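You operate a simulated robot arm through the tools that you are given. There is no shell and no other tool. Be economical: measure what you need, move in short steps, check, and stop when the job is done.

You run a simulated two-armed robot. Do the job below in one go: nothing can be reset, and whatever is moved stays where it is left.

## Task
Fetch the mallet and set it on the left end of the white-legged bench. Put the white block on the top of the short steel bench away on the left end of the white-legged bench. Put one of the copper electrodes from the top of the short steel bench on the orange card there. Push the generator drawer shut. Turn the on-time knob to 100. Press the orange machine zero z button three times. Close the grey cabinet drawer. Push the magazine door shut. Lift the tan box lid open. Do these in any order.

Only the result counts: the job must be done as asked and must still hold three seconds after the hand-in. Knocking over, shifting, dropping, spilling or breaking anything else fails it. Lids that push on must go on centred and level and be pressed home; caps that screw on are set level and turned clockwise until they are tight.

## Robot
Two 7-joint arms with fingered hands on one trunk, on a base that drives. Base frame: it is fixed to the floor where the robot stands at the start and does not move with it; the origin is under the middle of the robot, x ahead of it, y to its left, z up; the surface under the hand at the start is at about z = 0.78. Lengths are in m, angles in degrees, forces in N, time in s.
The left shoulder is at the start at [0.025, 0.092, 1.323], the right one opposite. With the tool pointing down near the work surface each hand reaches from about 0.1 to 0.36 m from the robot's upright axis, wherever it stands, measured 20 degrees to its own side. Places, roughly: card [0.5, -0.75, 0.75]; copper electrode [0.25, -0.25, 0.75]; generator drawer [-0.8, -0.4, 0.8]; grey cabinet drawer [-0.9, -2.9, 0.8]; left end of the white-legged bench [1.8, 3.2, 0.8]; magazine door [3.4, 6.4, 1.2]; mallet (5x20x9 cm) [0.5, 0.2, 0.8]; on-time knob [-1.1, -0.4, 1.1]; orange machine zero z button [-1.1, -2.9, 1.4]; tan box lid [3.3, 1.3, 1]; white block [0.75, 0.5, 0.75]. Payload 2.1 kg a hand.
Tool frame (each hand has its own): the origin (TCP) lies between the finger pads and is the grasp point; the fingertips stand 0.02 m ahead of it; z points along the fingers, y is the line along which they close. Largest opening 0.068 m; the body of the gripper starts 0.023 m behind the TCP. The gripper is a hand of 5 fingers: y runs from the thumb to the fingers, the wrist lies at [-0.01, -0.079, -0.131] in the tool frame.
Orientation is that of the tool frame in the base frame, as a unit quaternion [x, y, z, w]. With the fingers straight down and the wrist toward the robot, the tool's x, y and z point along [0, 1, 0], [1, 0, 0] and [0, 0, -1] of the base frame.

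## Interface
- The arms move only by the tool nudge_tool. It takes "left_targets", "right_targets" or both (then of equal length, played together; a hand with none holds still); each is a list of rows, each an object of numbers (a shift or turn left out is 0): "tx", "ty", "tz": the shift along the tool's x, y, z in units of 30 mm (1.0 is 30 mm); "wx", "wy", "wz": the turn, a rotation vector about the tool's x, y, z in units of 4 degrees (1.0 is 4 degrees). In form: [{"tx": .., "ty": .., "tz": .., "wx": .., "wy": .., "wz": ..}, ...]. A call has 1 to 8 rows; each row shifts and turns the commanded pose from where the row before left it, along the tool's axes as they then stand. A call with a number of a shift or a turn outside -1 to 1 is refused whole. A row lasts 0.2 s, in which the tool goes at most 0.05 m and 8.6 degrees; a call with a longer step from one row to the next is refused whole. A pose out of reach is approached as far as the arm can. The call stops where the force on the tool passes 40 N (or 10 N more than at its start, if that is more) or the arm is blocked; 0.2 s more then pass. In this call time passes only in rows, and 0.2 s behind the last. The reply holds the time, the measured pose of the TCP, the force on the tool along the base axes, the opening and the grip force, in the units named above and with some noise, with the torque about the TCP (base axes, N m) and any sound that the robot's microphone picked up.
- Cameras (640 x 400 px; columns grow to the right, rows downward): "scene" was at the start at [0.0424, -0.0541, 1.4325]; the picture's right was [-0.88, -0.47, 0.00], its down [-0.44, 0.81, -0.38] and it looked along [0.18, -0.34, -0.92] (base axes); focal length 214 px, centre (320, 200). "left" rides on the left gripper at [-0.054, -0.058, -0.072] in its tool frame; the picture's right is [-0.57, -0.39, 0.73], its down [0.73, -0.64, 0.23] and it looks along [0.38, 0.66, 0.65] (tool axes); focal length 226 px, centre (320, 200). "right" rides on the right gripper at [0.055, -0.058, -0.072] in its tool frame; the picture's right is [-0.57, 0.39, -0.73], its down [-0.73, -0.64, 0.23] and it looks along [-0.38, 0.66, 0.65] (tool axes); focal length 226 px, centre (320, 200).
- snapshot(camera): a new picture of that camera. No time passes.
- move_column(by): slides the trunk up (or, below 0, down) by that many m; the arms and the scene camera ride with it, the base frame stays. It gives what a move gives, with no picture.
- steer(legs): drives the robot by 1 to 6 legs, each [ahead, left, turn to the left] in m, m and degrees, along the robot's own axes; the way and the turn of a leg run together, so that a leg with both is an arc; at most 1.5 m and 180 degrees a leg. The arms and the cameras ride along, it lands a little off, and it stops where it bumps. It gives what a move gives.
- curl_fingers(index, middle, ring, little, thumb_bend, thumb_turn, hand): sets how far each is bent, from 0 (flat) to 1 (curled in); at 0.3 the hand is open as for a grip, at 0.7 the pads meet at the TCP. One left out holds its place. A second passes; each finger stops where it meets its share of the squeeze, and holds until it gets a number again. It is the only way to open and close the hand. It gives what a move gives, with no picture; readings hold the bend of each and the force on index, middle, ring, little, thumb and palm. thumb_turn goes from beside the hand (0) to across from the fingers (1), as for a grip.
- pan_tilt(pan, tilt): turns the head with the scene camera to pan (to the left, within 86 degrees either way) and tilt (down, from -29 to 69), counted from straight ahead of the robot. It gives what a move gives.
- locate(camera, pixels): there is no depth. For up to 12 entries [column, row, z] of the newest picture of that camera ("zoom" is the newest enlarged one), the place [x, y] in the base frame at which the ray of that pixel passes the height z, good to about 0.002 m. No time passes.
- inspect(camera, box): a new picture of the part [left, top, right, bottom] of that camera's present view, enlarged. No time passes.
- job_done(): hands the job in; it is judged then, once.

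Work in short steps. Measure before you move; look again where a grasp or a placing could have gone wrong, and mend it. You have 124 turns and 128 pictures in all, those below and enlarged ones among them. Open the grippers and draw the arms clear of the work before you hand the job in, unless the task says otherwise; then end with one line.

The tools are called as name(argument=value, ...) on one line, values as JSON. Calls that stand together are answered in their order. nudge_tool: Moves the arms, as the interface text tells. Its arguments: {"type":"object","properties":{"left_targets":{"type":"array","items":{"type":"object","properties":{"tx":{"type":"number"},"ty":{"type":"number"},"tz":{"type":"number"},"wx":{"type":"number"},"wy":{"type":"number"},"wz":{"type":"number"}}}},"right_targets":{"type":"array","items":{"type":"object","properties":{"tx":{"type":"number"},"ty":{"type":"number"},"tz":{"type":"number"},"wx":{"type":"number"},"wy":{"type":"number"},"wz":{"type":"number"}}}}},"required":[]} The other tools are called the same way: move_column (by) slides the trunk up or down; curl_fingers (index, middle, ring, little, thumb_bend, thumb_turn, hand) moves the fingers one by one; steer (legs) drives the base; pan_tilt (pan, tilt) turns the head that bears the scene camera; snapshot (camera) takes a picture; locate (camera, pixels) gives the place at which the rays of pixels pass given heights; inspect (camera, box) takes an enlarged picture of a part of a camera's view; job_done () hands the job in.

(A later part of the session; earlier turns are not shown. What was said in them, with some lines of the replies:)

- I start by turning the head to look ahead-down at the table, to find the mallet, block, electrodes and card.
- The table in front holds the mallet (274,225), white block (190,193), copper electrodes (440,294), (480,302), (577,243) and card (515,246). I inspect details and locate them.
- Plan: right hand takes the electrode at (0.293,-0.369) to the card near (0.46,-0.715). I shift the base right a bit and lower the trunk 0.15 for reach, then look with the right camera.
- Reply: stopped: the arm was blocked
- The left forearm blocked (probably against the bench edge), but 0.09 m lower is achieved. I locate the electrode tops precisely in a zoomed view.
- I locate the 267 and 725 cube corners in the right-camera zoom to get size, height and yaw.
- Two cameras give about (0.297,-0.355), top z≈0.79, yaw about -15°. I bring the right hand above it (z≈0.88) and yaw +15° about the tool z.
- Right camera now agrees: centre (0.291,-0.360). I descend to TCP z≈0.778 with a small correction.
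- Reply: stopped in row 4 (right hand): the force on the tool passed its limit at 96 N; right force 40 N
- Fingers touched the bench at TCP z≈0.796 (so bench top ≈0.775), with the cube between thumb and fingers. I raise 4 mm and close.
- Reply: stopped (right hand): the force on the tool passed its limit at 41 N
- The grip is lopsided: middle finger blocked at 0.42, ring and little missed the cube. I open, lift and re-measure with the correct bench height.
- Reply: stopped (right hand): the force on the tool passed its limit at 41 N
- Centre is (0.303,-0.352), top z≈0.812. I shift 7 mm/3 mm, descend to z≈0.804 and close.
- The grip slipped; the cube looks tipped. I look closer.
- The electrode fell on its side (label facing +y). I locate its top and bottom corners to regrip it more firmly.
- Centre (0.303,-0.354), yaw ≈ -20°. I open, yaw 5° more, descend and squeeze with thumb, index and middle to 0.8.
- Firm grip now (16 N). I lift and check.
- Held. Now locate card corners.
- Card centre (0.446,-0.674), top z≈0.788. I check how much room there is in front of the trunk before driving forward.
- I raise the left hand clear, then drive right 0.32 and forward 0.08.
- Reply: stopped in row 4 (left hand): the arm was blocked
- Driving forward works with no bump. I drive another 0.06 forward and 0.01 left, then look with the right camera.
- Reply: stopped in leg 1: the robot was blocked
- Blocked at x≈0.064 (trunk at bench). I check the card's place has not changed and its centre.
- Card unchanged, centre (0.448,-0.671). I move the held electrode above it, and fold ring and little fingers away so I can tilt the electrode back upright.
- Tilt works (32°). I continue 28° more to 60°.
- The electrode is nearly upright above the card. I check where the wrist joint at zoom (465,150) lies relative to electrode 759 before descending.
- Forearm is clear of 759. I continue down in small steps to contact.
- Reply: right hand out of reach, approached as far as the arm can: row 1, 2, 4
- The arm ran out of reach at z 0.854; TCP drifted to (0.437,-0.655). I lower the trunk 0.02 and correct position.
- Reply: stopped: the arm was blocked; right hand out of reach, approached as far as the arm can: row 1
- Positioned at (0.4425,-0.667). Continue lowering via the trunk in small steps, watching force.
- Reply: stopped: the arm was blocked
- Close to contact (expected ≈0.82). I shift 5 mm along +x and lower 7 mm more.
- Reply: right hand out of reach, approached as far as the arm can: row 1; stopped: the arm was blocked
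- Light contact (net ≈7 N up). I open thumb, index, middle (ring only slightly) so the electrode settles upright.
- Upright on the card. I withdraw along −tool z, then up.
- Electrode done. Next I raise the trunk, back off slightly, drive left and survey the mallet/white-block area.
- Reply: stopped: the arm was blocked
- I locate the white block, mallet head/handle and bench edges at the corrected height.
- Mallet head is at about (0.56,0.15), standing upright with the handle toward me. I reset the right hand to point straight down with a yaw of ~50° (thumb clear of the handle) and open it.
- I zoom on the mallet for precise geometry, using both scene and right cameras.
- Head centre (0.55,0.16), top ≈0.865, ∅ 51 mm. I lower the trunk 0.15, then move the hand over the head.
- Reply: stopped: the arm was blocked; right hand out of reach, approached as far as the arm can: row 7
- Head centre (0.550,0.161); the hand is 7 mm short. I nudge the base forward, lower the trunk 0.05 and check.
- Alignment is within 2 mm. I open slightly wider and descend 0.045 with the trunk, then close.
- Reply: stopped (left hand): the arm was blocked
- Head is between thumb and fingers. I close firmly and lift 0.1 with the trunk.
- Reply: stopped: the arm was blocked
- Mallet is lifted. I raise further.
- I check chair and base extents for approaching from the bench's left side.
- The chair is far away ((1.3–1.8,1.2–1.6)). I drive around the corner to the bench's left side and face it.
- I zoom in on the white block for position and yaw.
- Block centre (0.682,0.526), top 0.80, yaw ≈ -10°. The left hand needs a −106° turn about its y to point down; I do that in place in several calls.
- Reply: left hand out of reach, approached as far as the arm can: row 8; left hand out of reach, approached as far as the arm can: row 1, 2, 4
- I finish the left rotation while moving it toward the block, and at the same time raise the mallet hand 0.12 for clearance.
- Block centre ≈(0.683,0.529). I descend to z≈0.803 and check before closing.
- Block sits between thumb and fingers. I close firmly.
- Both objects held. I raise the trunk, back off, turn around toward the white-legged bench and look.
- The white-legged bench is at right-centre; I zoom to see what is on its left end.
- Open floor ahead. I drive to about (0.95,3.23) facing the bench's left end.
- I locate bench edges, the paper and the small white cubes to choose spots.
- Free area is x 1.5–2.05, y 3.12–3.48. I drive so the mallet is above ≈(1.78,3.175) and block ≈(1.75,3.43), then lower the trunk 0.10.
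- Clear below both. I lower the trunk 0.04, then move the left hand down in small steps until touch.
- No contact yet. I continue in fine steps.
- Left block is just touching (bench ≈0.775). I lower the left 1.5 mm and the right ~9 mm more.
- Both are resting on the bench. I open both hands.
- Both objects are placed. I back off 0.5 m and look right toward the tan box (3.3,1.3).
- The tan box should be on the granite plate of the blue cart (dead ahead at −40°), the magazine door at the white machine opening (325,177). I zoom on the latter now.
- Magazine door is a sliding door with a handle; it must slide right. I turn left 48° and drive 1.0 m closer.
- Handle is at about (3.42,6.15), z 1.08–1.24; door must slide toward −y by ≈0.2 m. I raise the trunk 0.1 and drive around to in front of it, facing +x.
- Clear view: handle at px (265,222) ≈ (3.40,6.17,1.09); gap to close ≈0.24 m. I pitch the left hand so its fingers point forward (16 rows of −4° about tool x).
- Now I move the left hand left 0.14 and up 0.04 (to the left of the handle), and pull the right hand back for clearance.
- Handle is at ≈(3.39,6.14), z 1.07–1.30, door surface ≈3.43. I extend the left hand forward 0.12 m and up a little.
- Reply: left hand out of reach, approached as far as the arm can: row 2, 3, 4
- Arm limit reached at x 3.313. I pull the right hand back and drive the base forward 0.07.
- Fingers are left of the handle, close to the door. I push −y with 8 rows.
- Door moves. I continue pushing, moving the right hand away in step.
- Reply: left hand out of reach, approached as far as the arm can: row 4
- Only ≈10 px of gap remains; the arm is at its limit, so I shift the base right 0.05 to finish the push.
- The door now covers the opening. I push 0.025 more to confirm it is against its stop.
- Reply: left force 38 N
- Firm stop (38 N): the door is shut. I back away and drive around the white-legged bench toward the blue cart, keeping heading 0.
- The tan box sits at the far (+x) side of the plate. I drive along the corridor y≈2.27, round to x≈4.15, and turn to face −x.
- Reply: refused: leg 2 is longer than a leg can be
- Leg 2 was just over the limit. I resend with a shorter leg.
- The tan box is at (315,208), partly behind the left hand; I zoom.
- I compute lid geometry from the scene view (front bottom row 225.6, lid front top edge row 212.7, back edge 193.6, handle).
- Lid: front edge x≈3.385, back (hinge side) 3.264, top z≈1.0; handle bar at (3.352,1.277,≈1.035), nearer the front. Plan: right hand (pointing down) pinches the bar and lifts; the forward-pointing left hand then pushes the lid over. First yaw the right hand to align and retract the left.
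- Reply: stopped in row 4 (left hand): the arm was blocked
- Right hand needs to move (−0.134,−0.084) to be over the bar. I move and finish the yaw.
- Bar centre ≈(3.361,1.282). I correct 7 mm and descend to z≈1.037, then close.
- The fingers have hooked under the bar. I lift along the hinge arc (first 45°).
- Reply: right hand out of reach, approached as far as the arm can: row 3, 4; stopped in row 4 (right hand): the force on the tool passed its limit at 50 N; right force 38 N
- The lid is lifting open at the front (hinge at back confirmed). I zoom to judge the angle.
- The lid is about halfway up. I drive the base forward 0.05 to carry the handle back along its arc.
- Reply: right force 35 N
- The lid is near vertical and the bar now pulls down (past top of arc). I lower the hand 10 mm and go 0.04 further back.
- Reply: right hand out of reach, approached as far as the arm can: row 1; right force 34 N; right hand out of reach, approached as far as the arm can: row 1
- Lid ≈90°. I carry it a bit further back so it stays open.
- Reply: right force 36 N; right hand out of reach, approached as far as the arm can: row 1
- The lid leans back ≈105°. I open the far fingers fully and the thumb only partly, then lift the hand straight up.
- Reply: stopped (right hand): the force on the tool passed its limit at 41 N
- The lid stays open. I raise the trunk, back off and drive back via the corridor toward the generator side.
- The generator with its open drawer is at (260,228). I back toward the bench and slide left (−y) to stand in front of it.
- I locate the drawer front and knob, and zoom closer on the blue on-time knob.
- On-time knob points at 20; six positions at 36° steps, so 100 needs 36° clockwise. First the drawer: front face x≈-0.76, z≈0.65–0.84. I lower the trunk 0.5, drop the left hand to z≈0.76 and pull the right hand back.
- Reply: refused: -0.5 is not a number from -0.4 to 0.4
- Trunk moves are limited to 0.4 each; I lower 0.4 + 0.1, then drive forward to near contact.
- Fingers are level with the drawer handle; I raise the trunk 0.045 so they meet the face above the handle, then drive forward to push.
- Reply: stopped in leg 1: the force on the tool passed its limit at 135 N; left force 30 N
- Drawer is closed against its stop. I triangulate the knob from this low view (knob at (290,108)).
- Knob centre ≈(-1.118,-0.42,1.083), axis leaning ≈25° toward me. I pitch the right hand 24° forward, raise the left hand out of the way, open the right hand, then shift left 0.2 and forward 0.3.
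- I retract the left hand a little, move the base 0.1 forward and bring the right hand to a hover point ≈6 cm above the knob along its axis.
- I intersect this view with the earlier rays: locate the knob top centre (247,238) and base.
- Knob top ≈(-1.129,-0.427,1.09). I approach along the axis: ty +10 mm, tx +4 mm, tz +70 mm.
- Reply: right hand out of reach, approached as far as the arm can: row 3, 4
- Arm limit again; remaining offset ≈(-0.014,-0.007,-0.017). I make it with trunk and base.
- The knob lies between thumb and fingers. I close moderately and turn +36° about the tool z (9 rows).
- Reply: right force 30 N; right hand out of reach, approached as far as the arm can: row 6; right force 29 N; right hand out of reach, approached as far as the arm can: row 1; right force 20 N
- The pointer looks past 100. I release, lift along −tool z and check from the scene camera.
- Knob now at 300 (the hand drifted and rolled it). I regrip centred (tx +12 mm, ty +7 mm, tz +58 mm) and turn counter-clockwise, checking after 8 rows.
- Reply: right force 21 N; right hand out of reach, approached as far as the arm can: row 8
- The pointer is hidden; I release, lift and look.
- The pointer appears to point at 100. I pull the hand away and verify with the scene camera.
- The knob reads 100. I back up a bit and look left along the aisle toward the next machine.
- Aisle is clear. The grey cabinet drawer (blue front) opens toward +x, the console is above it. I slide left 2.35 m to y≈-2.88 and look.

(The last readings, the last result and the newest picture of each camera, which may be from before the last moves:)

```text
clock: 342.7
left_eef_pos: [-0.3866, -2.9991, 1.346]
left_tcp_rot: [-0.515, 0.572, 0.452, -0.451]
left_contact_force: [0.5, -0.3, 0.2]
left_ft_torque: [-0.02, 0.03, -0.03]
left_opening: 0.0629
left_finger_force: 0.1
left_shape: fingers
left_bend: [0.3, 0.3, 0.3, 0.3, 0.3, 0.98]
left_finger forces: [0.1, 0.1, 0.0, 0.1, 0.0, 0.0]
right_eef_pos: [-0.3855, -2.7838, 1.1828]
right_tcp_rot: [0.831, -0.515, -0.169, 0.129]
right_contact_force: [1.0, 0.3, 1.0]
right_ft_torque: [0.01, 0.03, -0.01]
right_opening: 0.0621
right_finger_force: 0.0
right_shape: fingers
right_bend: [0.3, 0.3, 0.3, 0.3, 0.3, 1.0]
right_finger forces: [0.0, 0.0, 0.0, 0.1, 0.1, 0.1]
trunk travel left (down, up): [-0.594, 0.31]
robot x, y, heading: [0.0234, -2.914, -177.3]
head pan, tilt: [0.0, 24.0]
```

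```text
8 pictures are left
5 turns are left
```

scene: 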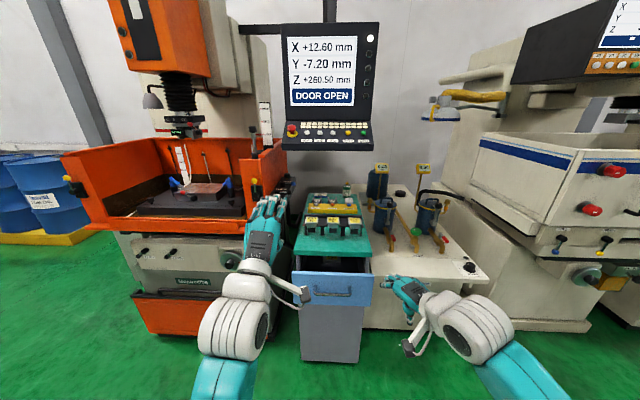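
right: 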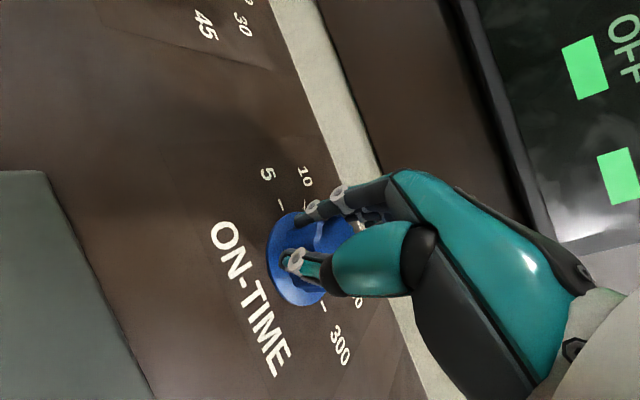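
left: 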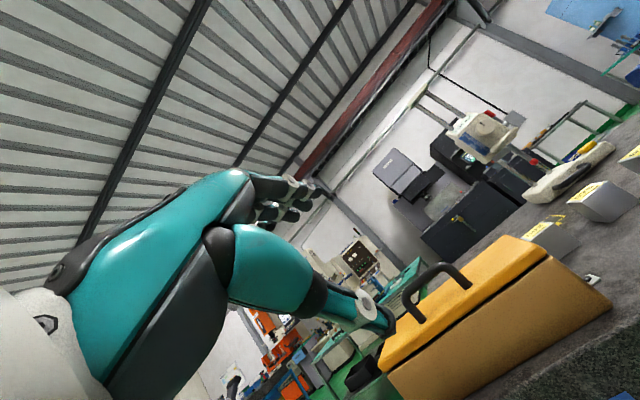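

Only 5 turns remain, so I bundle: zoom on the console, set left hand to drawer height (≈0.78), push the drawer shut by driving forward, take a low check picture (also a second ray for the button), then back off and raise again.

inspect(camera="scene", box=[278, 112, 382, 152])

locate(camera="scene", pixels=[[333, 290, 0.78], [333, 273, 0.87], [295, 290, 0.78], [371, 290, 0.78], [333, 252, 0.92], [292, 131, 1.4], [327, 131, 1.4], [364, 132, 1.4], [327, 131, 1.35], [327, 137, 1.38], [327, 122, 1.42], [327, 141, 1.38]])

nudge_tool(right_targets=[{"ty": -1}, {"ty": -1}, {"ty": -1}, {"ty": -1}, {"tz": -1}, {"tz": -1}, {"tz": -1}, {"tz": -1}])

move_column(by=-0.4)

move_column(by=-0.165)

steer(legs=[[0, -0.05, -2.7], [0.22, 0, 0]])

steer(legs=[[0.1, 0, 0]])

steer(legs=[[0.15, 0, 0]])

pan_tilt(pan=0, tilt=-2)

snapshot(camera="scene")

```text
6.15 times, centred on (330, 132) of scene
```

zoom: 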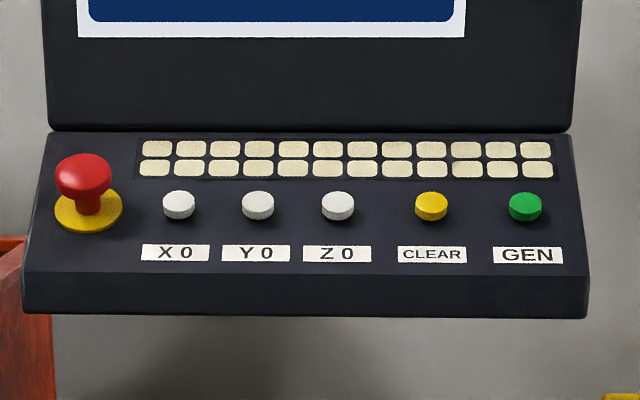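

```text
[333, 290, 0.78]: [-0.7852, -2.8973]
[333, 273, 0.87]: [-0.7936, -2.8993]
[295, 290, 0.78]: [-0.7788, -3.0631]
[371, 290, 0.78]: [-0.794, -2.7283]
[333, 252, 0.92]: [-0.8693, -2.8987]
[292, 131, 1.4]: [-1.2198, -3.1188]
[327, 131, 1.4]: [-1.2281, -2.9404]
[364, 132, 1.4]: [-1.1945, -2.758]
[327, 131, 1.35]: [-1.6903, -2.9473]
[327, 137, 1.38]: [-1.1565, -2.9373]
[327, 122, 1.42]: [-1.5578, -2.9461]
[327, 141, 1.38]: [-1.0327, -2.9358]
```

```text
clock: 344.5
left_eef_pos: [-0.384, -2.9974, 1.3459]
left_tcp_rot: [-0.516, 0.572, 0.451, -0.451]
left_contact_force: [-0.1, -0.5, -0.7]
left_ft_torque: [0.02, -0.02, 0.02]
left_opening: 0.0628
left_finger_force: 0.0
left_shape: fingers
left_bend: [0.3, 0.3, 0.3, 0.3, 0.3, 0.98]
left_finger forces: [0.0, 0.0, 0.0, 0.0, 0.0, 0.0]
right_eef_pos: [-0.2663, -2.7076, 1.2374]
right_tcp_rot: [0.831, -0.515, -0.168, 0.13]
right_contact_force: [0.5, 0.2, 0.0]
right_ft_torque: [0.06, 0.04, 0.01]
right_opening: 0.0618
right_finger_force: 0.2
right_shape: fingers
right_bend: [0.3, 0.3, 0.3, 0.3, 0.3, 1.0]
right_finger forces: [0.0, 0.0, 0.0, 0.0, 0.0, 0.0]
right hand out of reach, approached as far as the arm can: row 7, 8
trunk travel left (down, up): [-0.594, 0.31]
robot x, y, heading: [0.021, -2.9144, -177.3]
head pan, tilt: [0.0, 24.0]
```

```text
clock: 348.4
left_eef_pos: [-0.3859, -2.9975, 0.9467]
left_tcp_rot: [-0.516, 0.571, 0.451, -0.452]
left_contact_force: [0.0, 0.4, -0.4]
left_ft_torque: [0.01, 0.01, 0.0]
left_opening: 0.0629
left_finger_force: 0.1
left_shape: fingers
left_bend: [0.3, 0.3, 0.3, 0.3, 0.3, 0.98]
left_finger forces: [0.0, 0.0, 0.0, 0.0, 0.0, 0.0]
right_eef_pos: [-0.2818, -2.7055, 0.8013]
right_tcp_rot: [0.841, -0.521, -0.113, 0.091]
right_contact_force: [1.0, 0.0, 0.4]
right_ft_torque: [-0.03, 0.02, 0.01]
right_opening: 0.0618
right_finger_force: 0.1
right_shape: fingers
right_bend: [0.3, 0.3, 0.3, 0.3, 0.3, 1.0]
right_finger forces: [0.0, 0.0, 0.0, 0.0, 0.1, 0.0]
trunk travel left (down, up): [-0.194, 0.71]
robot x, y, heading: [0.0229, -2.9112, -176.9]
head pan, tilt: [0.0, 24.0]
```

```text
clock: 350.2
left_eef_pos: [-0.3843, -2.9965, 0.7814]
left_tcp_rot: [-0.516, 0.571, 0.452, -0.452]
left_contact_force: [0.0, -0.4, -0.2]
left_ft_torque: [0.02, 0.03, -0.02]
left_opening: 0.0629
left_finger_force: 0.0
left_shape: fingers
left_bend: [0.3, 0.3, 0.3, 0.3, 0.3, 0.98]
left_finger forces: [0.0, 0.0, 0.0, 0.1, 0.1, 0.0]
right_eef_pos: [-0.2887, -2.7058, 0.6026]
right_tcp_rot: [0.847, -0.527, -0.057, 0.053]
right_contact_force: [-0.1, 0.6, -0.2]
right_ft_torque: [0.02, 0.0, 0.01]
right_opening: 0.0618
right_finger_force: 0.1
right_shape: fingers
right_bend: [0.3, 0.3, 0.3, 0.3, 0.3, 1.0]
right_finger forces: [0.1, 0.0, 0.0, 0.1, 0.0, 0.1]
trunk travel left (down, up): [-0.029, 0.875]
robot x, y, heading: [0.0262, -2.9086, -176.9]
head pan, tilt: [0.0, 24.0]
```

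```text
clock: 352.4
left_eef_pos: [-0.606, -2.9276, 0.7824]
left_tcp_rot: [-0.503, 0.583, 0.461, -0.441]
left_contact_force: [-0.6, 0.3, -0.3]
left_ft_torque: [0.01, -0.04, 0.05]
left_opening: 0.0626
left_finger_force: 0.1
left_shape: fingers
left_bend: [0.3, 0.3, 0.3, 0.3, 0.3, 0.98]
left_finger forces: [0.0, 0.1, 0.1, 0.0, 0.1, 0.1]
right_eef_pos: [-0.4941, -2.64, 0.603]
right_tcp_rot: [0.834, -0.546, -0.058, 0.052]
right_contact_force: [0.8, -0.1, -0.7]
right_ft_torque: [0.0, 0.0, 0.0]
right_opening: 0.0621
right_finger_force: 0.0
right_shape: fingers
right_bend: [0.3, 0.3, 0.3, 0.3, 0.3, 1.0]
right_finger forces: [0.0, 0.0, 0.0, 0.1, 0.0, 0.0]
trunk travel left (down, up): [-0.029, 0.875]
robot x, y, heading: [-0.1911, -2.8596, -180.0]
head pan, tilt: [0.0, 24.0]
```

```text
clock: 353.6
left_eef_pos: [-0.7093, -2.9278, 0.7822]
left_tcp_rot: [-0.502, 0.584, 0.462, -0.44]
left_contact_force: [0.5, -0.2, -0.4]
left_ft_torque: [-0.01, 0.03, 0.03]
left_opening: 0.0629
left_finger_force: 0.0
left_shape: fingers
left_bend: [0.3, 0.3, 0.3, 0.3, 0.3, 0.98]
left_finger forces: [0.0, 0.0, 0.0, 0.0, 0.0, 0.0]
right_eef_pos: [-0.599, -2.6407, 0.6017]
right_tcp_rot: [0.835, -0.545, -0.057, 0.051]
right_contact_force: [-0.1, -0.1, 0.4]
right_ft_torque: [0.0, -0.02, -0.03]
right_opening: 0.062
right_finger_force: 0.1
right_shape: fingers
right_bend: [0.3, 0.3, 0.3, 0.3, 0.3, 1.0]
right_finger forces: [0.1, 0.0, 0.0, 0.0, 0.0, 0.1]
trunk travel left (down, up): [-0.029, 0.875]
robot x, y, heading: [-0.2949, -2.8591, -180.0]
head pan, tilt: [0.0, 24.0]
```

```text
clock: 354.9
left_eef_pos: [-0.8522, -2.9273, 0.7813]
left_tcp_rot: [-0.502, 0.584, 0.462, -0.44]
left_contact_force: [-1.9, 0.3, 3.0]
left_ft_torque: [0.0, -0.07, 0.01]
left_opening: 0.0639
left_finger_force: 1.1
left_shape: fingers
left_bend: [0.29, 0.3, 0.3, 0.29, 0.3, 0.98]
left_finger forces: [1.5, 0.0, 0.0, 0.7, 0.0, 0.0]
right_eef_pos: [-0.741, -2.6415, 0.6027]
right_tcp_rot: [0.835, -0.545, -0.058, 0.052]
right_contact_force: [-1.5, -0.1, -0.2]
right_ft_torque: [-0.02, -0.01, -0.01]
right_opening: 0.0621
right_finger_force: 0.0
right_shape: fingers
right_bend: [0.3, 0.3, 0.3, 0.3, 0.3, 1.0]
right_finger forces: [0.0, 0.0, 0.0, 0.0, 0.1, 0.0]
trunk travel left (down, up): [-0.029, 0.875]
robot x, y, heading: [-0.4393, -2.8622, -180.1]
head pan, tilt: [0.0, 24.0]
```

```text
clock: 355.8
left_eef_pos: [-0.853, -2.9274, 0.7812]
left_tcp_rot: [-0.503, 0.583, 0.462, -0.441]
left_contact_force: [-1.0, 0.1, 1.8]
left_ft_torque: [-0.04, -0.02, 0.02]
left_opening: 0.0635
left_finger_force: 0.4
left_shape: fingers
left_bend: [0.29, 0.3, 0.3, 0.3, 0.3, 0.98]
left_finger forces: [1.6, 0.1, 0.0, 0.6, 0.0, 0.1]
right_eef_pos: [-0.7411, -2.6414, 0.6028]
right_tcp_rot: [0.835, -0.545, -0.058, 0.051]
right_contact_force: [0.6, 0.1, 0.4]
right_ft_torque: [0.0, 0.01, 0.01]
right_opening: 0.0619
right_finger_force: 0.0
right_shape: fingers
right_bend: [0.3, 0.3, 0.3, 0.3, 0.3, 1.0]
right_finger forces: [0.1, 0.0, 0.1, 0.1, 0.0, 0.0]
trunk travel left (down, up): [-0.029, 0.875]
robot x, y, heading: [-0.4406, -2.861, -179.9]
head pan, tilt: [0.0, -2.0]
```

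```text
6 pictures are left
4 turns are left
```

scene: 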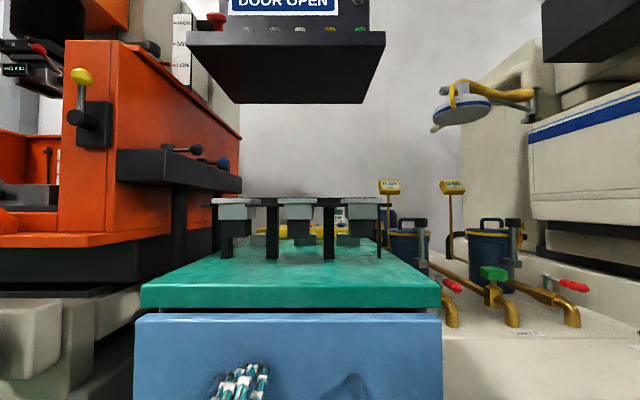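

Z0 is the third (white) button; triangulated cap ≈(-1.00,-2.908,1.417). I first push the drawer further to its stop, then back off, raise the trunk, form a pinch tip with index+thumb (others curled), pitch down 16°, and move to a hover point in front of Z0, then take pictures.

steer(legs=[[0.1, 0, 0]])

steer(legs=[[-0.35, 0, 0]])

move_column(by=0.4)

move_column(by=0.262)

curl_fingers(hand="left", index=0.7, middle=1, ring=1, little=1, thumb_bend=0.7)

nudge_tool(left_targets=[{"wx": 1}, {"wx": 1}, {"wx": 1}, {"wx": 1}])

pan_tilt(pan=0, tilt=38)

steer(legs=[[0.29, 0, 0]])

inspect(camera="scene", box=[200, 90, 440, 390])

snapshot(camera="left")

```text
clock: 356.7
left_eef_pos: [-0.8796, -2.9285, 0.787]
left_tcp_rot: [-0.497, 0.577, 0.47, -0.446]
left_contact_force: [28.2, 0.9, -2.7]
left_ft_torque: [0.04, 0.9, 0.26]
left_opening: 0.0629
left_finger_force: 14.8
left_shape: fingers
left_bend: [0.3, 0.3, 0.3, 0.3, 0.3, 0.98]
left_finger forces: [0.0, 14.9, 14.2, 0.0, 0.0, 0.0]
right_eef_pos: [-0.7732, -2.6408, 0.6024]
right_tcp_rot: [0.835, -0.545, -0.059, 0.053]
right_contact_force: [0.0, 0.1, 0.6]
right_ft_torque: [0.0, 0.01, 0.01]
right_opening: 0.062
right_finger_force: 0.0
right_shape: fingers
right_bend: [0.3, 0.3, 0.3, 0.3, 0.3, 1.0]
right_finger forces: [0.0, 0.0, 0.0, 0.1, 0.0, 0.0]
trunk travel left (down, up): [-0.029, 0.875]
robot x, y, heading: [-0.4702, -2.8582, -180.0]
head pan, tilt: [0.0, -2.0]
stopped in leg 1: the force on the tool passed its limit at 86 N (the readings are from after the stop); the commanded pose is now the measured one
```

```text
clock: 359.0
left_eef_pos: [-0.5316, -2.9259, 0.7855]
left_tcp_rot: [-0.497, 0.581, 0.469, -0.443]
left_contact_force: [0.3, -0.5, -0.6]
left_ft_torque: [0.01, -0.01, 0.03]
left_opening: 0.0627
left_finger_force: 0.1
left_shape: fingers
left_bend: [0.3, 0.3, 0.3, 0.3, 0.3, 0.98]
left_finger forces: [0.0, 0.1, 0.1, 0.0, 0.1, 0.0]
right_eef_pos: [-0.4222, -2.6401, 0.6033]
right_tcp_rot: [0.833, -0.547, -0.059, 0.052]
right_contact_force: [-0.3, 0.2, -0.4]
right_ft_torque: [-0.01, 0.02, 0.01]
right_opening: 0.0618
right_finger_force: 0.1
right_shape: fingers
right_bend: [0.3, 0.3, 0.3, 0.3, 0.3, 1.0]
right_finger forces: [0.0, 0.1, 0.0, 0.0, 0.0, 0.1]
trunk travel left (down, up): [-0.029, 0.875]
robot x, y, heading: [-0.1191, -2.8609, 179.9]
head pan, tilt: [0.0, -2.0]
```

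```text
clock: 362.9
left_eef_pos: [-0.5326, -2.9268, 1.186]
left_tcp_rot: [-0.498, 0.58, 0.468, -0.444]
left_contact_force: [0.0, 0.1, 0.6]
left_ft_torque: [0.03, -0.02, -0.01]
left_opening: 0.0627
left_finger_force: 0.2
left_shape: fingers
left_bend: [0.3, 0.3, 0.3, 0.3, 0.3, 0.98]
left_finger forces: [0.0, 0.1, 0.1, 0.1, 0.0, 0.1]
right_eef_pos: [-0.4221, -2.6393, 1.0021]
right_tcp_rot: [0.833, -0.548, -0.059, 0.052]
right_contact_force: [0.0, -1.0, -0.3]
right_ft_torque: [0.0, -0.01, 0.02]
right_opening: 0.0618
right_finger_force: 0.0
right_shape: fingers
right_bend: [0.3, 0.3, 0.3, 0.3, 0.3, 1.0]
right_finger forces: [0.1, 0.0, 0.0, 0.1, 0.0, 0.0]
trunk travel left (down, up): [-0.429, 0.475]
robot x, y, heading: [-0.1191, -2.8632, 179.7]
head pan, tilt: [0.0, -2.0]
```

```text
clock: 365.5
left_eef_pos: [-0.5327, -2.9261, 1.4474]
left_tcp_rot: [-0.498, 0.579, 0.469, -0.444]
left_contact_force: [-0.6, -0.4, 0.8]
left_ft_torque: [0.0, -0.01, 0.03]
left_opening: 0.0629
left_finger_force: 0.0
left_shape: fingers
left_bend: [0.3, 0.3, 0.3, 0.3, 0.3, 0.98]
left_finger forces: [0.1, 0.0, 0.0, 0.0, 0.0, 0.0]
right_eef_pos: [-0.4226, -2.6407, 1.2644]
right_tcp_rot: [0.833, -0.547, -0.057, 0.052]
right_contact_force: [-0.1, 0.6, -0.5]
right_ft_torque: [0.03, 0.02, 0.0]
right_opening: 0.0618
right_finger_force: 0.1
right_shape: fingers
right_bend: [0.3, 0.3, 0.3, 0.3, 0.3, 1.0]
right_finger forces: [0.0, 0.0, 0.1, 0.1, 0.0, 0.0]
trunk travel left (down, up): [-0.691, 0.213]
robot x, y, heading: [-0.1211, -2.8564, 179.9]
head pan, tilt: [0.0, -2.0]
```

```text
clock: 366.5
left_eef_pos: [-0.5322, -2.9268, 1.4477]
left_tcp_rot: [-0.497, 0.58, 0.469, -0.443]
left_contact_force: [0.2, 0.0, -0.4]
left_ft_torque: [-0.04, 0.02, -0.02]
left_opening: 0.0
left_finger_force: 0.0
left_shape: fingers
left_bend: [0.7, 1.0, 1.0, 1.0, 0.7, 0.98]
left_finger forces: [0.0, 0.0, 0.1, 0.1, 0.0, 0.0]
right_eef_pos: [-0.4209, -2.6401, 1.2641]
right_tcp_rot: [0.833, -0.547, -0.059, 0.052]
right_contact_force: [0.4, 0.1, -0.1]
right_ft_torque: [0.01, 0.04, 0.03]
right_opening: 0.062
right_finger_force: 0.0
right_shape: fingers
right_bend: [0.3, 0.3, 0.3, 0.3, 0.3, 1.0]
right_finger forces: [0.0, 0.0, 0.1, 0.0, 0.0, 0.0]
trunk travel left (down, up): [-0.691, 0.213]
robot x, y, heading: [-0.1213, -2.8584, 179.7]
head pan, tilt: [0.0, -2.0]
```

```text
clock: 367.5
left_eef_pos: [-0.5301, -2.9257, 1.4476]
left_tcp_rot: [-0.554, 0.64, 0.383, -0.37]
left_contact_force: [0.6, -0.4, -1.5]
left_ft_torque: [0.02, 0.06, -0.04]
left_opening: 0.0
left_finger_force: 0.0
left_shape: fingers
left_bend: [0.7, 1.0, 1.0, 1.0, 0.7, 0.98]
left_finger forces: [0.0, 0.0, 0.1, 0.0, 0.1, 0.0]
right_eef_pos: [-0.4216, -2.6396, 1.2647]
right_tcp_rot: [0.833, -0.547, -0.059, 0.052]
right_contact_force: [0.1, 0.4, 0.2]
right_ft_torque: [-0.02, 0.02, 0.01]
right_opening: 0.0619
right_finger_force: 0.0
right_shape: fingers
right_bend: [0.3, 0.3, 0.3, 0.3, 0.3, 1.0]
right_finger forces: [0.0, 0.1, 0.0, 0.0, 0.0, 0.1]
trunk travel left (down, up): [-0.691, 0.213]
robot x, y, heading: [-0.1247, -2.8603, 180.0]
head pan, tilt: [0.0, -2.0]
```

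```text
clock: 368.6
left_eef_pos: [-0.5315, -2.9257, 1.4481]
left_tcp_rot: [-0.554, 0.639, 0.384, -0.37]
left_contact_force: [0.0, 0.0, -0.7]
left_ft_torque: [-0.01, 0.0, 0.03]
left_opening: 0.0
left_finger_force: 0.1
left_shape: fingers
left_bend: [0.7, 1.0, 1.0, 1.0, 0.7, 0.98]
left_finger forces: [0.0, 0.0, 0.0, 0.1, 0.0, 0.0]
right_eef_pos: [-0.4219, -2.6396, 1.2655]
right_tcp_rot: [0.833, -0.548, -0.059, 0.051]
right_contact_force: [0.2, -1.0, -1.0]
right_ft_torque: [-0.03, 0.0, -0.02]
right_opening: 0.0618
right_finger_force: 0.0
right_shape: fingers
right_bend: [0.3, 0.3, 0.3, 0.3, 0.3, 1.0]
right_finger forces: [0.1, 0.0, 0.0, 0.1, 0.0, 0.0]
trunk travel left (down, up): [-0.691, 0.213]
robot x, y, heading: [-0.1163, -2.8588, 179.8]
head pan, tilt: [0.0, 38.0]
```

```text
clock: 370.6
left_eef_pos: [-0.8247, -2.9217, 1.4468]
left_tcp_rot: [-0.553, 0.641, 0.384, -0.369]
left_contact_force: [-0.8, -0.5, -0.5]
left_ft_torque: [0.03, -0.02, -0.03]
left_opening: 0.0001
left_finger_force: 0.0
left_shape: fingers
left_bend: [0.7, 1.0, 1.0, 1.0, 0.7, 0.98]
left_finger forces: [0.0, 0.0, 0.0, 0.0, 0.0, 0.1]
right_eef_pos: [-0.7127, -2.6363, 1.2653]
right_tcp_rot: [0.831, -0.55, -0.058, 0.051]
right_contact_force: [-0.3, 0.6, -0.8]
right_ft_torque: [0.03, -0.02, 0.03]
right_opening: 0.0618
right_finger_force: 0.0
right_shape: fingers
right_bend: [0.3, 0.3, 0.3, 0.3, 0.3, 1.0]
right_finger forces: [0.0, 0.1, 0.1, 0.0, 0.0, 0.1]
trunk travel left (down, up): [-0.691, 0.213]
robot x, y, heading: [-0.411, -2.8571, 179.3]
head pan, tilt: [0.0, 38.0]
```

```text
1.33 times, centred on (320, 240) of scene
```

zoom: 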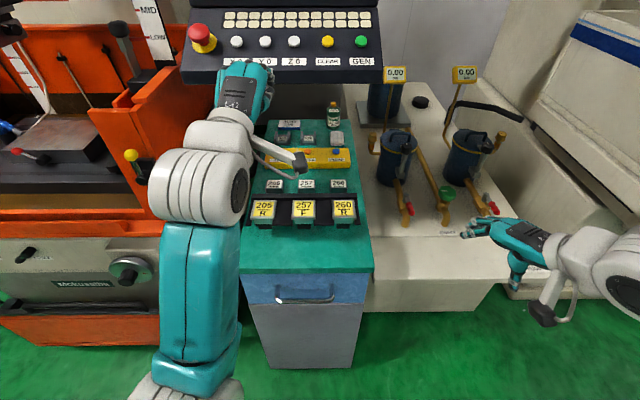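

```text
4 pictures are left
3 turns are left
```

left: 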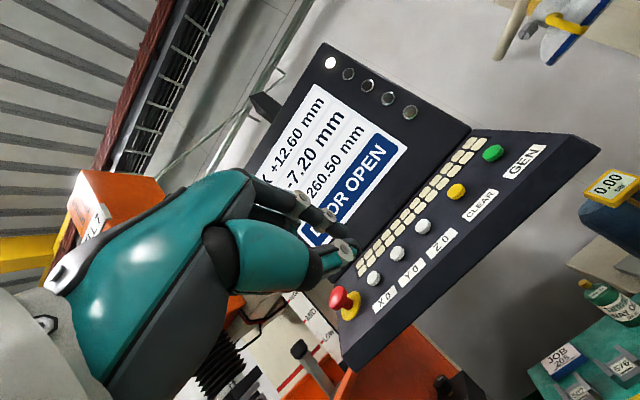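

Drawer hit its stop (86 N) and looks flush. The button panel slopes gently (normal ≈59° up), so I pitch the hand 32° more to press along the button axis. I record exact rays for Z0 from the present pictures, then move to a hover above it and take two more pictures.

locate(camera="left", pixels=[[425, 226, 1.415], [425, 226, 1.41], [425, 226, 1.405], [425, 226, 1.4]])

locate(camera="zoom", pixels=[[294, 41, 1.44], [294, 41, 1.42], [294, 41, 1.41], [294, 41, 1.4], [291, 62, 1.4], [291, 62, 1.38], [265, 41, 1.41], [327, 41, 1.41]])

nudge_tool(left_targets=[{"wx": 1}, {"wx": 1}, {"wx": 1}, {"wx": 1}, {"wx": 1}, {"wx": 1}, {"wx": 1}, {"wx": 1}])

move_column(by=0.03)

steer(legs=[[0.14, -0.02, 0.7]])

snapshot(camera="left")

inspect(camera="scene", box=[210, 90, 390, 200])

```text
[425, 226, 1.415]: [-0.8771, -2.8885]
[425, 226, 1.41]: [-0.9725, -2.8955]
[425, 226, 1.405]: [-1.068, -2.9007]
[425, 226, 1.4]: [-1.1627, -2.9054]
```

```text
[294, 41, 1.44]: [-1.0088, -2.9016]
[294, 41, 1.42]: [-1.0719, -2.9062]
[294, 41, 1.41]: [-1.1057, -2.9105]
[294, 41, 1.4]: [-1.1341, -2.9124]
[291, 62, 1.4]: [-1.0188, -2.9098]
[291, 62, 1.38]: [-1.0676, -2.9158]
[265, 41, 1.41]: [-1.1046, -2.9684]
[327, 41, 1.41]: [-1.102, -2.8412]
```

```text
clock: 372.4
left_eef_pos: [-0.8242, -2.9209, 1.4477]
left_tcp_rot: [-0.633, 0.722, 0.192, -0.203]
left_contact_force: [-0.2, 0.7, -0.4]
left_ft_torque: [0.01, 0.03, -0.01]
left_opening: 0.0001
left_finger_force: 0.1
left_shape: fingers
left_bend: [0.7, 1.0, 1.0, 1.0, 0.7, 0.98]
left_finger forces: [0.0, 0.1, 0.1, 0.1, 0.0, 0.1]
right_eef_pos: [-0.7136, -2.6367, 1.2639]
right_tcp_rot: [0.832, -0.55, -0.059, 0.051]
right_contact_force: [0.6, 0.0, 0.0]
right_ft_torque: [-0.01, 0.0, 0.05]
right_opening: 0.0618
right_finger_force: 0.0
right_shape: fingers
right_bend: [0.3, 0.3, 0.3, 0.3, 0.3, 1.0]
right_finger forces: [0.0, 0.0, 0.0, 0.0, 0.0, 0.0]
trunk travel left (down, up): [-0.691, 0.213]
robot x, y, heading: [-0.4104, -2.8625, 179.2]
head pan, tilt: [0.0, 38.0]
```

```text
clock: 373.2
left_eef_pos: [-0.8236, -2.9217, 1.4776]
left_tcp_rot: [-0.633, 0.722, 0.192, -0.203]
left_contact_force: [-0.1, -0.3, 0.5]
left_ft_torque: [-0.02, -0.02, -0.04]
left_opening: 0.0
left_finger_force: 0.0
left_shape: fingers
left_bend: [0.7, 1.0, 1.0, 1.0, 0.7, 0.98]
left_finger forces: [0.0, 0.0, 0.1, 0.0, 0.0, 0.0]
right_eef_pos: [-0.7131, -2.6367, 1.294]
right_tcp_rot: [0.832, -0.549, -0.059, 0.051]
right_contact_force: [-0.2, 0.3, -0.2]
right_ft_torque: [-0.01, 0.04, 0.06]
right_opening: 0.0619
right_finger_force: 0.1
right_shape: fingers
right_bend: [0.3, 0.3, 0.3, 0.3, 0.3, 1.0]
right_finger forces: [0.0, 0.1, 0.0, 0.0, 0.0, 0.0]
trunk travel left (down, up): [-0.721, 0.183]
robot x, y, heading: [-0.4157, -2.8589, 179.4]
head pan, tilt: [0.0, 38.0]
```

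```text
clock: 374.5
left_eef_pos: [-0.9641, -2.906, 1.4774]
left_tcp_rot: [-0.637, 0.718, 0.192, -0.203]
left_contact_force: [-1.0, -0.5, -0.2]
left_ft_torque: [0.02, -0.04, -0.02]
left_opening: 0.0
left_finger_force: 0.1
left_shape: fingers
left_bend: [0.7, 1.0, 1.0, 1.0, 0.7, 0.98]
left_finger forces: [0.0, 0.0, 0.1, 0.0, 0.0, 0.1]
right_eef_pos: [-0.8555, -2.6192, 1.2934]
right_tcp_rot: [0.836, -0.544, -0.057, 0.052]
right_contact_force: [-0.2, -0.2, -1.3]
right_ft_torque: [-0.03, 0.03, -0.01]
right_opening: 0.062
right_finger_force: 0.1
right_shape: fingers
right_bend: [0.3, 0.3, 0.3, 0.3, 0.3, 1.0]
right_finger forces: [0.0, 0.0, 0.1, 0.1, 0.1, 0.0]
trunk travel left (down, up): [-0.721, 0.183]
robot x, y, heading: [-0.5541, -2.8393, -179.8]
head pan, tilt: [0.0, 38.0]
```

```text
3 pictures are left
```

left: 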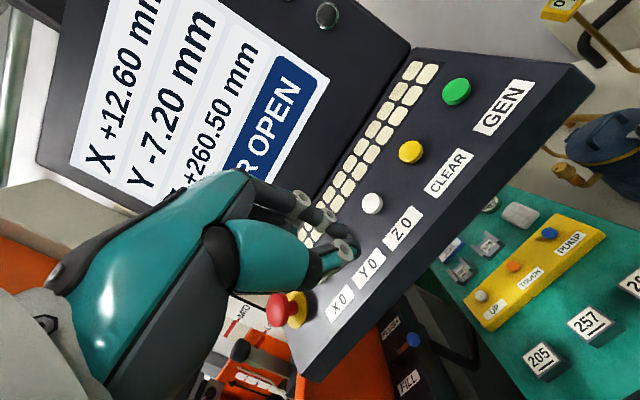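

```text
3.56 times, centred on (300, 145) of scene
2 turns are left
```

zoom: 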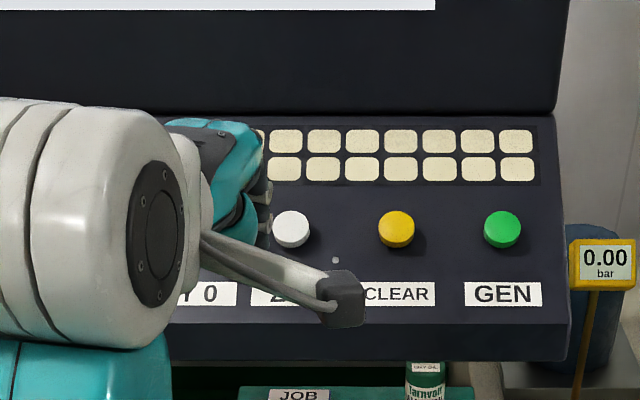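

Four rays agree on Z0's cap at (-1.126,-2.907,1.402); tool z is now aligned with the button axis. I move to a hover 35 mm off it, approach, then press–retreat three times with force-limited moves, and take check pictures.

nudge_tool(left_targets=[{"tx": 0.118, "ty": 0.79}, {"tx": 0.118, "ty": 0.79}, {"tx": 0.118, "ty": 0.79}, {"tx": 0.118, "ty": 0.79}, {"tz": 0.795}, {"tz": 0.795}, {"tz": 0.795}, {"tz": 0.795}])

nudge_tool(left_targets=[{"tz": 0.13}, {"tz": 0.13}, {"tz": 0.13}, {"tz": 0.13}, {"tz": 0.13}, {"tz": 0.13}, {"tz": 0.13}, {"tz": 0.13}])

nudge_tool(left_targets=[{"tz": 0.12}, {"tz": 0.12}, {"tz": 0.12}, {"tz": 0.12}, {"tz": 0.12}, {"tz": 0.12}, {"tz": 0.12}, {"tz": 0.12}])

nudge_tool(left_targets=[{"tz": -0.25}, {"tz": -0.25}, {"tz": -0.25}, {"tz": -0.25}, {}])

nudge_tool(left_targets=[{"tz": 0.17}, {"tz": 0.17}, {"tz": 0.17}, {"tz": 0.17}, {"tz": 0.17}, {"tz": 0.17}, {"tz": 0.17}, {"tz": 0.17}])

nudge_tool(left_targets=[{"tz": -0.25}, {"tz": -0.25}, {"tz": -0.25}, {"tz": -0.25}, {}])

nudge_tool(left_targets=[{"tz": 0.17}, {"tz": 0.17}, {"tz": 0.17}, {"tz": 0.17}, {"tz": 0.17}, {"tz": 0.17}, {"tz": 0.17}, {"tz": 0.17}])

nudge_tool(left_targets=[{"tz": -0.25}, {"tz": -0.25}, {"tz": -0.25}, {"tz": -0.25}, {}])

snapshot(camera="left")

inspect(camera="scene", box=[200, 40, 400, 220])

```text
clock: 376.3
left_eef_pos: [-1.0952, -2.9081, 1.4474]
left_tcp_rot: [-0.638, 0.718, 0.191, -0.203]
left_contact_force: [-0.4, -0.2, -0.3]
left_ft_torque: [-0.03, -0.01, 0.0]
left_opening: 0.0
left_finger_force: 0.1
left_shape: fingers
left_bend: [0.7, 1.0, 1.0, 1.0, 0.7, 0.98]
left_finger forces: [0.0, 0.0, 0.0, 0.0, 0.0, 0.0]
right_eef_pos: [-0.8554, -2.6193, 1.2944]
right_tcp_rot: [0.835, -0.544, -0.058, 0.052]
right_contact_force: [0.4, -0.5, 0.0]
right_ft_torque: [0.0, -0.02, 0.02]
right_opening: 0.062
right_finger_force: 0.0
right_shape: fingers
right_bend: [0.3, 0.3, 0.3, 0.3, 0.3, 1.0]
right_finger forces: [0.0, 0.0, 0.0, 0.0, 0.0, 0.0]
trunk travel left (down, up): [-0.721, 0.183]
robot x, y, heading: [-0.5536, -2.8415, -179.9]
head pan, tilt: [0.0, 38.0]
```

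```text
clock: 378.1
left_eef_pos: [-1.1109, -2.9069, 1.4219]
left_tcp_rot: [-0.637, 0.719, 0.192, -0.204]
left_contact_force: [2.5, -0.7, 2.3]
left_ft_torque: [0.01, -0.04, 0.02]
left_opening: 0.0
left_finger_force: 2.0
left_shape: fingers
left_bend: [0.7, 1.0, 1.0, 1.0, 0.7, 0.98]
left_finger forces: [0.0, 0.0, 0.0, 0.0, 3.8, 0.1]
right_eef_pos: [-0.8543, -2.6203, 1.2948]
right_tcp_rot: [0.835, -0.545, -0.058, 0.052]
right_contact_force: [-0.2, 1.0, 0.3]
right_ft_torque: [0.0, 0.0, 0.02]
right_opening: 0.0618
right_finger_force: 0.1
right_shape: fingers
right_bend: [0.3, 0.3, 0.3, 0.3, 0.3, 1.0]
right_finger forces: [0.0, 0.0, 0.1, 0.0, 0.0, 0.0]
trunk travel left (down, up): [-0.721, 0.183]
robot x, y, heading: [-0.5509, -2.8351, -179.6]
head pan, tilt: [0.0, 38.0]
heard: click
```

```text
clock: 379.0
left_eef_pos: [-1.1112, -2.9067, 1.4196]
left_tcp_rot: [-0.634, 0.717, 0.2, -0.211]
left_contact_force: [16.7, -0.5, 21.2]
left_ft_torque: [0.03, -0.16, -0.02]
left_opening: 0.0001
left_finger_force: 13.4
left_shape: fingers
left_bend: [0.7, 1.0, 1.0, 1.0, 0.71, 0.98]
left_finger forces: [5.7, 0.0, 0.0, 0.0, 20.9, 0.1]
right_eef_pos: [-0.8491, -2.6194, 1.2968]
right_tcp_rot: [0.835, -0.545, -0.06, 0.054]
right_contact_force: [0.0, -0.1, -0.2]
right_ft_torque: [-0.02, -0.06, -0.03]
right_opening: 0.0619
right_finger_force: 0.2
right_shape: fingers
right_bend: [0.3, 0.3, 0.3, 0.3, 0.3, 1.0]
right_finger forces: [0.1, 0.1, 0.0, 0.0, 0.0, 0.0]
trunk travel left (down, up): [-0.721, 0.183]
robot x, y, heading: [-0.5524, -2.8371, -179.3]
head pan, tilt: [0.0, 38.0]
stopped in row 4 (left hand): the force on the tool passed its limit at 42 N (the readings are from after the stop); the commanded pose is now the measured one
```

```text
clock: 380.2
left_eef_pos: [-1.1, -2.9085, 1.4406]
left_tcp_rot: [-0.636, 0.717, 0.195, -0.207]
left_contact_force: [-0.3, 0.2, 0.8]
left_ft_torque: [0.0, -0.01, 0.01]
left_opening: 0.0001
left_finger_force: 0.1
left_shape: fingers
left_bend: [0.7, 1.0, 1.0, 1.0, 0.7, 0.98]
left_finger forces: [0.1, 0.0, 0.1, 0.0, 0.1, 0.1]
right_eef_pos: [-0.8565, -2.6202, 1.2946]
right_tcp_rot: [0.835, -0.545, -0.058, 0.052]
right_contact_force: [0.4, -0.4, -0.1]
right_ft_torque: [-0.02, -0.02, 0.0]
right_opening: 0.0623
right_finger_force: 0.0
right_shape: fingers
right_bend: [0.3, 0.3, 0.3, 0.3, 0.3, 1.0]
right_finger forces: [0.1, 0.1, 0.0, 0.1, 0.0, 0.0]
trunk travel left (down, up): [-0.721, 0.183]
robot x, y, heading: [-0.548, -2.8389, -179.7]
head pan, tilt: [0.0, 38.0]
```

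```text
clock: 381.9
left_eef_pos: [-1.1137, -2.9054, 1.4221]
left_tcp_rot: [-0.635, 0.713, 0.204, -0.216]
left_contact_force: [23.0, 0.3, 22.0]
left_ft_torque: [-0.03, -0.39, -0.01]
left_opening: 0.0001
left_finger_force: 15.8
left_shape: fingers
left_bend: [0.7, 1.0, 1.0, 1.0, 0.72, 0.98]
left_finger forces: [0.0, 0.0, 0.0, 0.1, 31.9, 0.0]
right_eef_pos: [-0.8476, -2.6187, 1.2967]
right_tcp_rot: [0.836, -0.543, -0.061, 0.053]
right_contact_force: [-0.2, 0.0, -0.2]
right_ft_torque: [-0.02, 0.05, -0.01]
right_opening: 0.0616
right_finger_force: 0.1
right_shape: fingers
right_bend: [0.3, 0.3, 0.3, 0.3, 0.3, 1.0]
right_finger forces: [0.0, 0.0, 0.1, 0.0, 0.1, 0.0]
trunk travel left (down, up): [-0.721, 0.183]
robot x, y, heading: [-0.5522, -2.8396, -179.7]
head pan, tilt: [0.0, 38.0]
heard: click
stopped in row 8 (left hand): the force on the tool passed its limit at 43 N (the readings are from after the stop); the commanded pose is now the measured one
```

```text
clock: 383.1
left_eef_pos: [-1.1049, -2.9083, 1.4399]
left_tcp_rot: [-0.635, 0.716, 0.199, -0.21]
left_contact_force: [0.3, 0.1, 0.1]
left_ft_torque: [0.0, 0.04, 0.04]
left_opening: 0.0
left_finger_force: 0.1
left_shape: fingers
left_bend: [0.7, 1.0, 1.0, 1.0, 0.7, 0.98]
left_finger forces: [0.1, 0.1, 0.1, 0.0, 0.0, 0.1]
right_eef_pos: [-0.8551, -2.6188, 1.2933]
right_tcp_rot: [0.835, -0.545, -0.059, 0.051]
right_contact_force: [0.5, -0.2, 0.5]
right_ft_torque: [0.01, 0.01, -0.01]
right_opening: 0.062
right_finger_force: 0.0
right_shape: fingers
right_bend: [0.3, 0.3, 0.3, 0.3, 0.3, 1.0]
right_finger forces: [0.1, 0.1, 0.1, 0.0, 0.1, 0.0]
trunk travel left (down, up): [-0.721, 0.183]
robot x, y, heading: [-0.5529, -2.8408, -179.6]
head pan, tilt: [0.0, 38.0]
```

```text
clock: 384.7
left_eef_pos: [-1.1168, -2.9057, 1.4219]
left_tcp_rot: [-0.632, 0.714, 0.207, -0.218]
left_contact_force: [23.4, -0.5, 23.3]
left_ft_torque: [0.12, -0.14, -0.15]
left_opening: 0.0003
left_finger_force: 15.7
left_shape: fingers
left_bend: [0.67, 1.0, 1.0, 1.0, 0.77, 0.98]
left_finger forces: [0.1, 0.0, 0.1, 0.1, 31.6, 0.0]
right_eef_pos: [-0.8485, -2.6203, 1.2963]
right_tcp_rot: [0.836, -0.544, -0.06, 0.053]
right_contact_force: [-0.4, -0.7, 0.6]
right_ft_torque: [0.02, 0.02, 0.0]
right_opening: 0.0618
right_finger_force: 0.1
right_shape: fingers
right_bend: [0.3, 0.3, 0.3, 0.3, 0.3, 1.0]
right_finger forces: [0.1, 0.1, 0.0, 0.0, 0.1, 0.0]
trunk travel left (down, up): [-0.721, 0.183]
robot x, y, heading: [-0.5531, -2.8361, -179.5]
head pan, tilt: [0.0, 38.0]
heard: click
stopped in row 8 (left hand): the force on the tool passed its limit at 44 N (the readings are from after the stop); the commanded pose is now the measured one
```

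```text
clock: 385.9
left_eef_pos: [-1.1068, -2.908, 1.438]
left_tcp_rot: [-0.634, 0.715, 0.202, -0.213]
left_contact_force: [-0.5, 0.1, 1.4]
left_ft_torque: [0.03, 0.0, 0.0]
left_opening: 0.0
left_finger_force: 0.1
left_shape: fingers
left_bend: [0.7, 1.0, 1.0, 1.0, 0.7, 0.98]
left_finger forces: [0.0, 0.0, 0.0, 0.0, 0.0, 0.1]
right_eef_pos: [-0.8558, -2.6199, 1.2943]
right_tcp_rot: [0.835, -0.544, -0.058, 0.051]
right_contact_force: [-0.8, 0.3, 0.8]
right_ft_torque: [-0.01, -0.01, 0.0]
right_opening: 0.0618
right_finger_force: 0.1
right_shape: fingers
right_bend: [0.3, 0.3, 0.3, 0.3, 0.3, 1.0]
right_finger forces: [0.0, 0.0, 0.1, 0.0, 0.0, 0.0]
trunk travel left (down, up): [-0.721, 0.183]
robot x, y, heading: [-0.5521, -2.8394, -179.9]
head pan, tilt: [0.0, 38.0]
```

```text
1 pictures are left
```

left: 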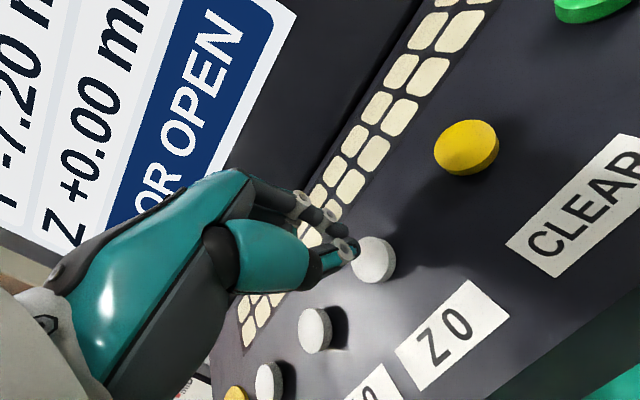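

```text
2.22 times, centred on (300, 130) of scene
1 turns are left
```

zoom: 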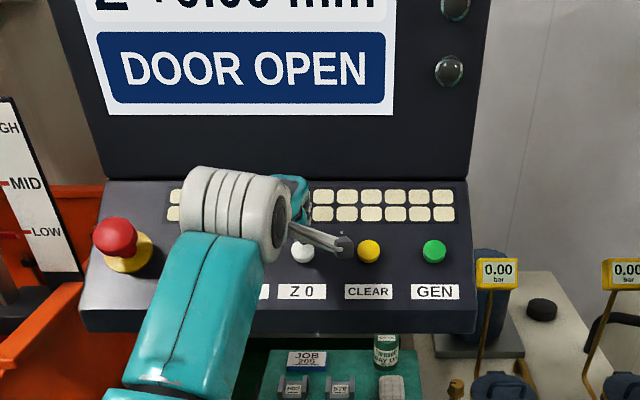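

Z now reads +0.00, with exactly three clicks heard. I withdraw the hand, back the robot away, open the hand, and hand the job in.

nudge_tool(left_targets=[{"tz": -1}, {"tz": -1}, {"tz": -0.8}, {"ty": -0.8}, {"ty": -0.8}, {"ty": -0.8}])

steer(legs=[[-0.35, 0, 0]])

curl_fingers(hand="left", index=0.3, middle=0.3, ring=0.3, little=0.3, thumb_bend=0.3)

job_done()

```text
clock: 387.3
left_eef_pos: [-0.9981, -2.9168, 1.4677]
left_tcp_rot: [-0.634, 0.715, 0.203, -0.213]
left_contact_force: [-0.9, 0.2, -0.4]
left_ft_torque: [0.01, 0.0, 0.01]
left_opening: 0.0
left_finger_force: 0.0
left_shape: fingers
left_bend: [0.7, 1.0, 1.0, 1.0, 0.7, 0.98]
left_finger forces: [0.0, 0.0, 0.0, 0.0, 0.1, 0.1]
right_eef_pos: [-0.8555, -2.6204, 1.2943]
right_tcp_rot: [0.835, -0.544, -0.058, 0.052]
right_contact_force: [-0.6, 0.3, 0.4]
right_ft_torque: [-0.02, 0.01, -0.02]
right_opening: 0.0619
right_finger_force: 0.0
right_shape: fingers
right_bend: [0.3, 0.3, 0.3, 0.3, 0.3, 1.0]
right_finger forces: [0.0, 0.0, 0.0, 0.0, 0.0, 0.0]
trunk travel left (down, up): [-0.721, 0.183]
robot x, y, heading: [-0.5513, -2.8382, -179.8]
head pan, tilt: [0.0, 38.0]
```

```text
clock: 389.6
left_eef_pos: [-0.6459, -2.9153, 1.4684]
left_tcp_rot: [-0.634, 0.715, 0.203, -0.214]
left_contact_force: [0.1, -0.3, 0.3]
left_ft_torque: [0.0, 0.01, -0.03]
left_opening: 0.0
left_finger_force: 0.1
left_shape: fingers
left_bend: [0.7, 1.0, 1.0, 1.0, 0.7, 0.98]
left_finger forces: [0.0, 0.0, 0.0, 0.0, 0.0, 0.0]
right_eef_pos: [-0.5017, -2.6183, 1.2949]
right_tcp_rot: [0.836, -0.544, -0.058, 0.051]
right_contact_force: [1.0, 0.3, -0.1]
right_ft_torque: [0.01, -0.01, 0.0]
right_opening: 0.0618
right_finger_force: 0.0
right_shape: fingers
right_bend: [0.3, 0.3, 0.3, 0.3, 0.3, 1.0]
right_finger forces: [0.0, 0.1, 0.0, 0.1, 0.1, 0.0]
trunk travel left (down, up): [-0.721, 0.183]
robot x, y, heading: [-0.2017, -2.8358, -179.5]
head pan, tilt: [0.0, 38.0]
```

```text
clock: 390.6
left_eef_pos: [-0.6465, -2.9147, 1.4686]
left_tcp_rot: [-0.634, 0.715, 0.202, -0.214]
left_contact_force: [-0.2, -0.1, 0.2]
left_ft_torque: [0.0, 0.04, 0.02]
left_opening: 0.0622
left_finger_force: 0.0
left_shape: fingers
left_bend: [0.3, 0.3, 0.3, 0.3, 0.3, 0.98]
left_finger forces: [0.0, 0.1, 0.0, 0.1, 0.0, 0.0]
right_eef_pos: [-0.5022, -2.6193, 1.2948]
right_tcp_rot: [0.836, -0.543, -0.059, 0.051]
right_contact_force: [0.1, 0.1, 0.9]
right_ft_torque: [0.01, -0.02, 0.02]
right_opening: 0.0618
right_finger_force: 0.0
right_shape: fingers
right_bend: [0.3, 0.3, 0.3, 0.3, 0.3, 1.0]
right_finger forces: [0.0, 0.1, 0.0, 0.0, 0.0, 0.0]
trunk travel left (down, up): [-0.721, 0.183]
robot x, y, heading: [-0.1979, -2.8378, -179.8]
head pan, tilt: [0.0, 38.0]
```

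```text
The job is handed in.
```

All nine tasks are done and the job is handed in; on the way, the electrode tipped over once before I stood it upright on the card, and the on-time knob overshot to 300 before I set it back to 100.
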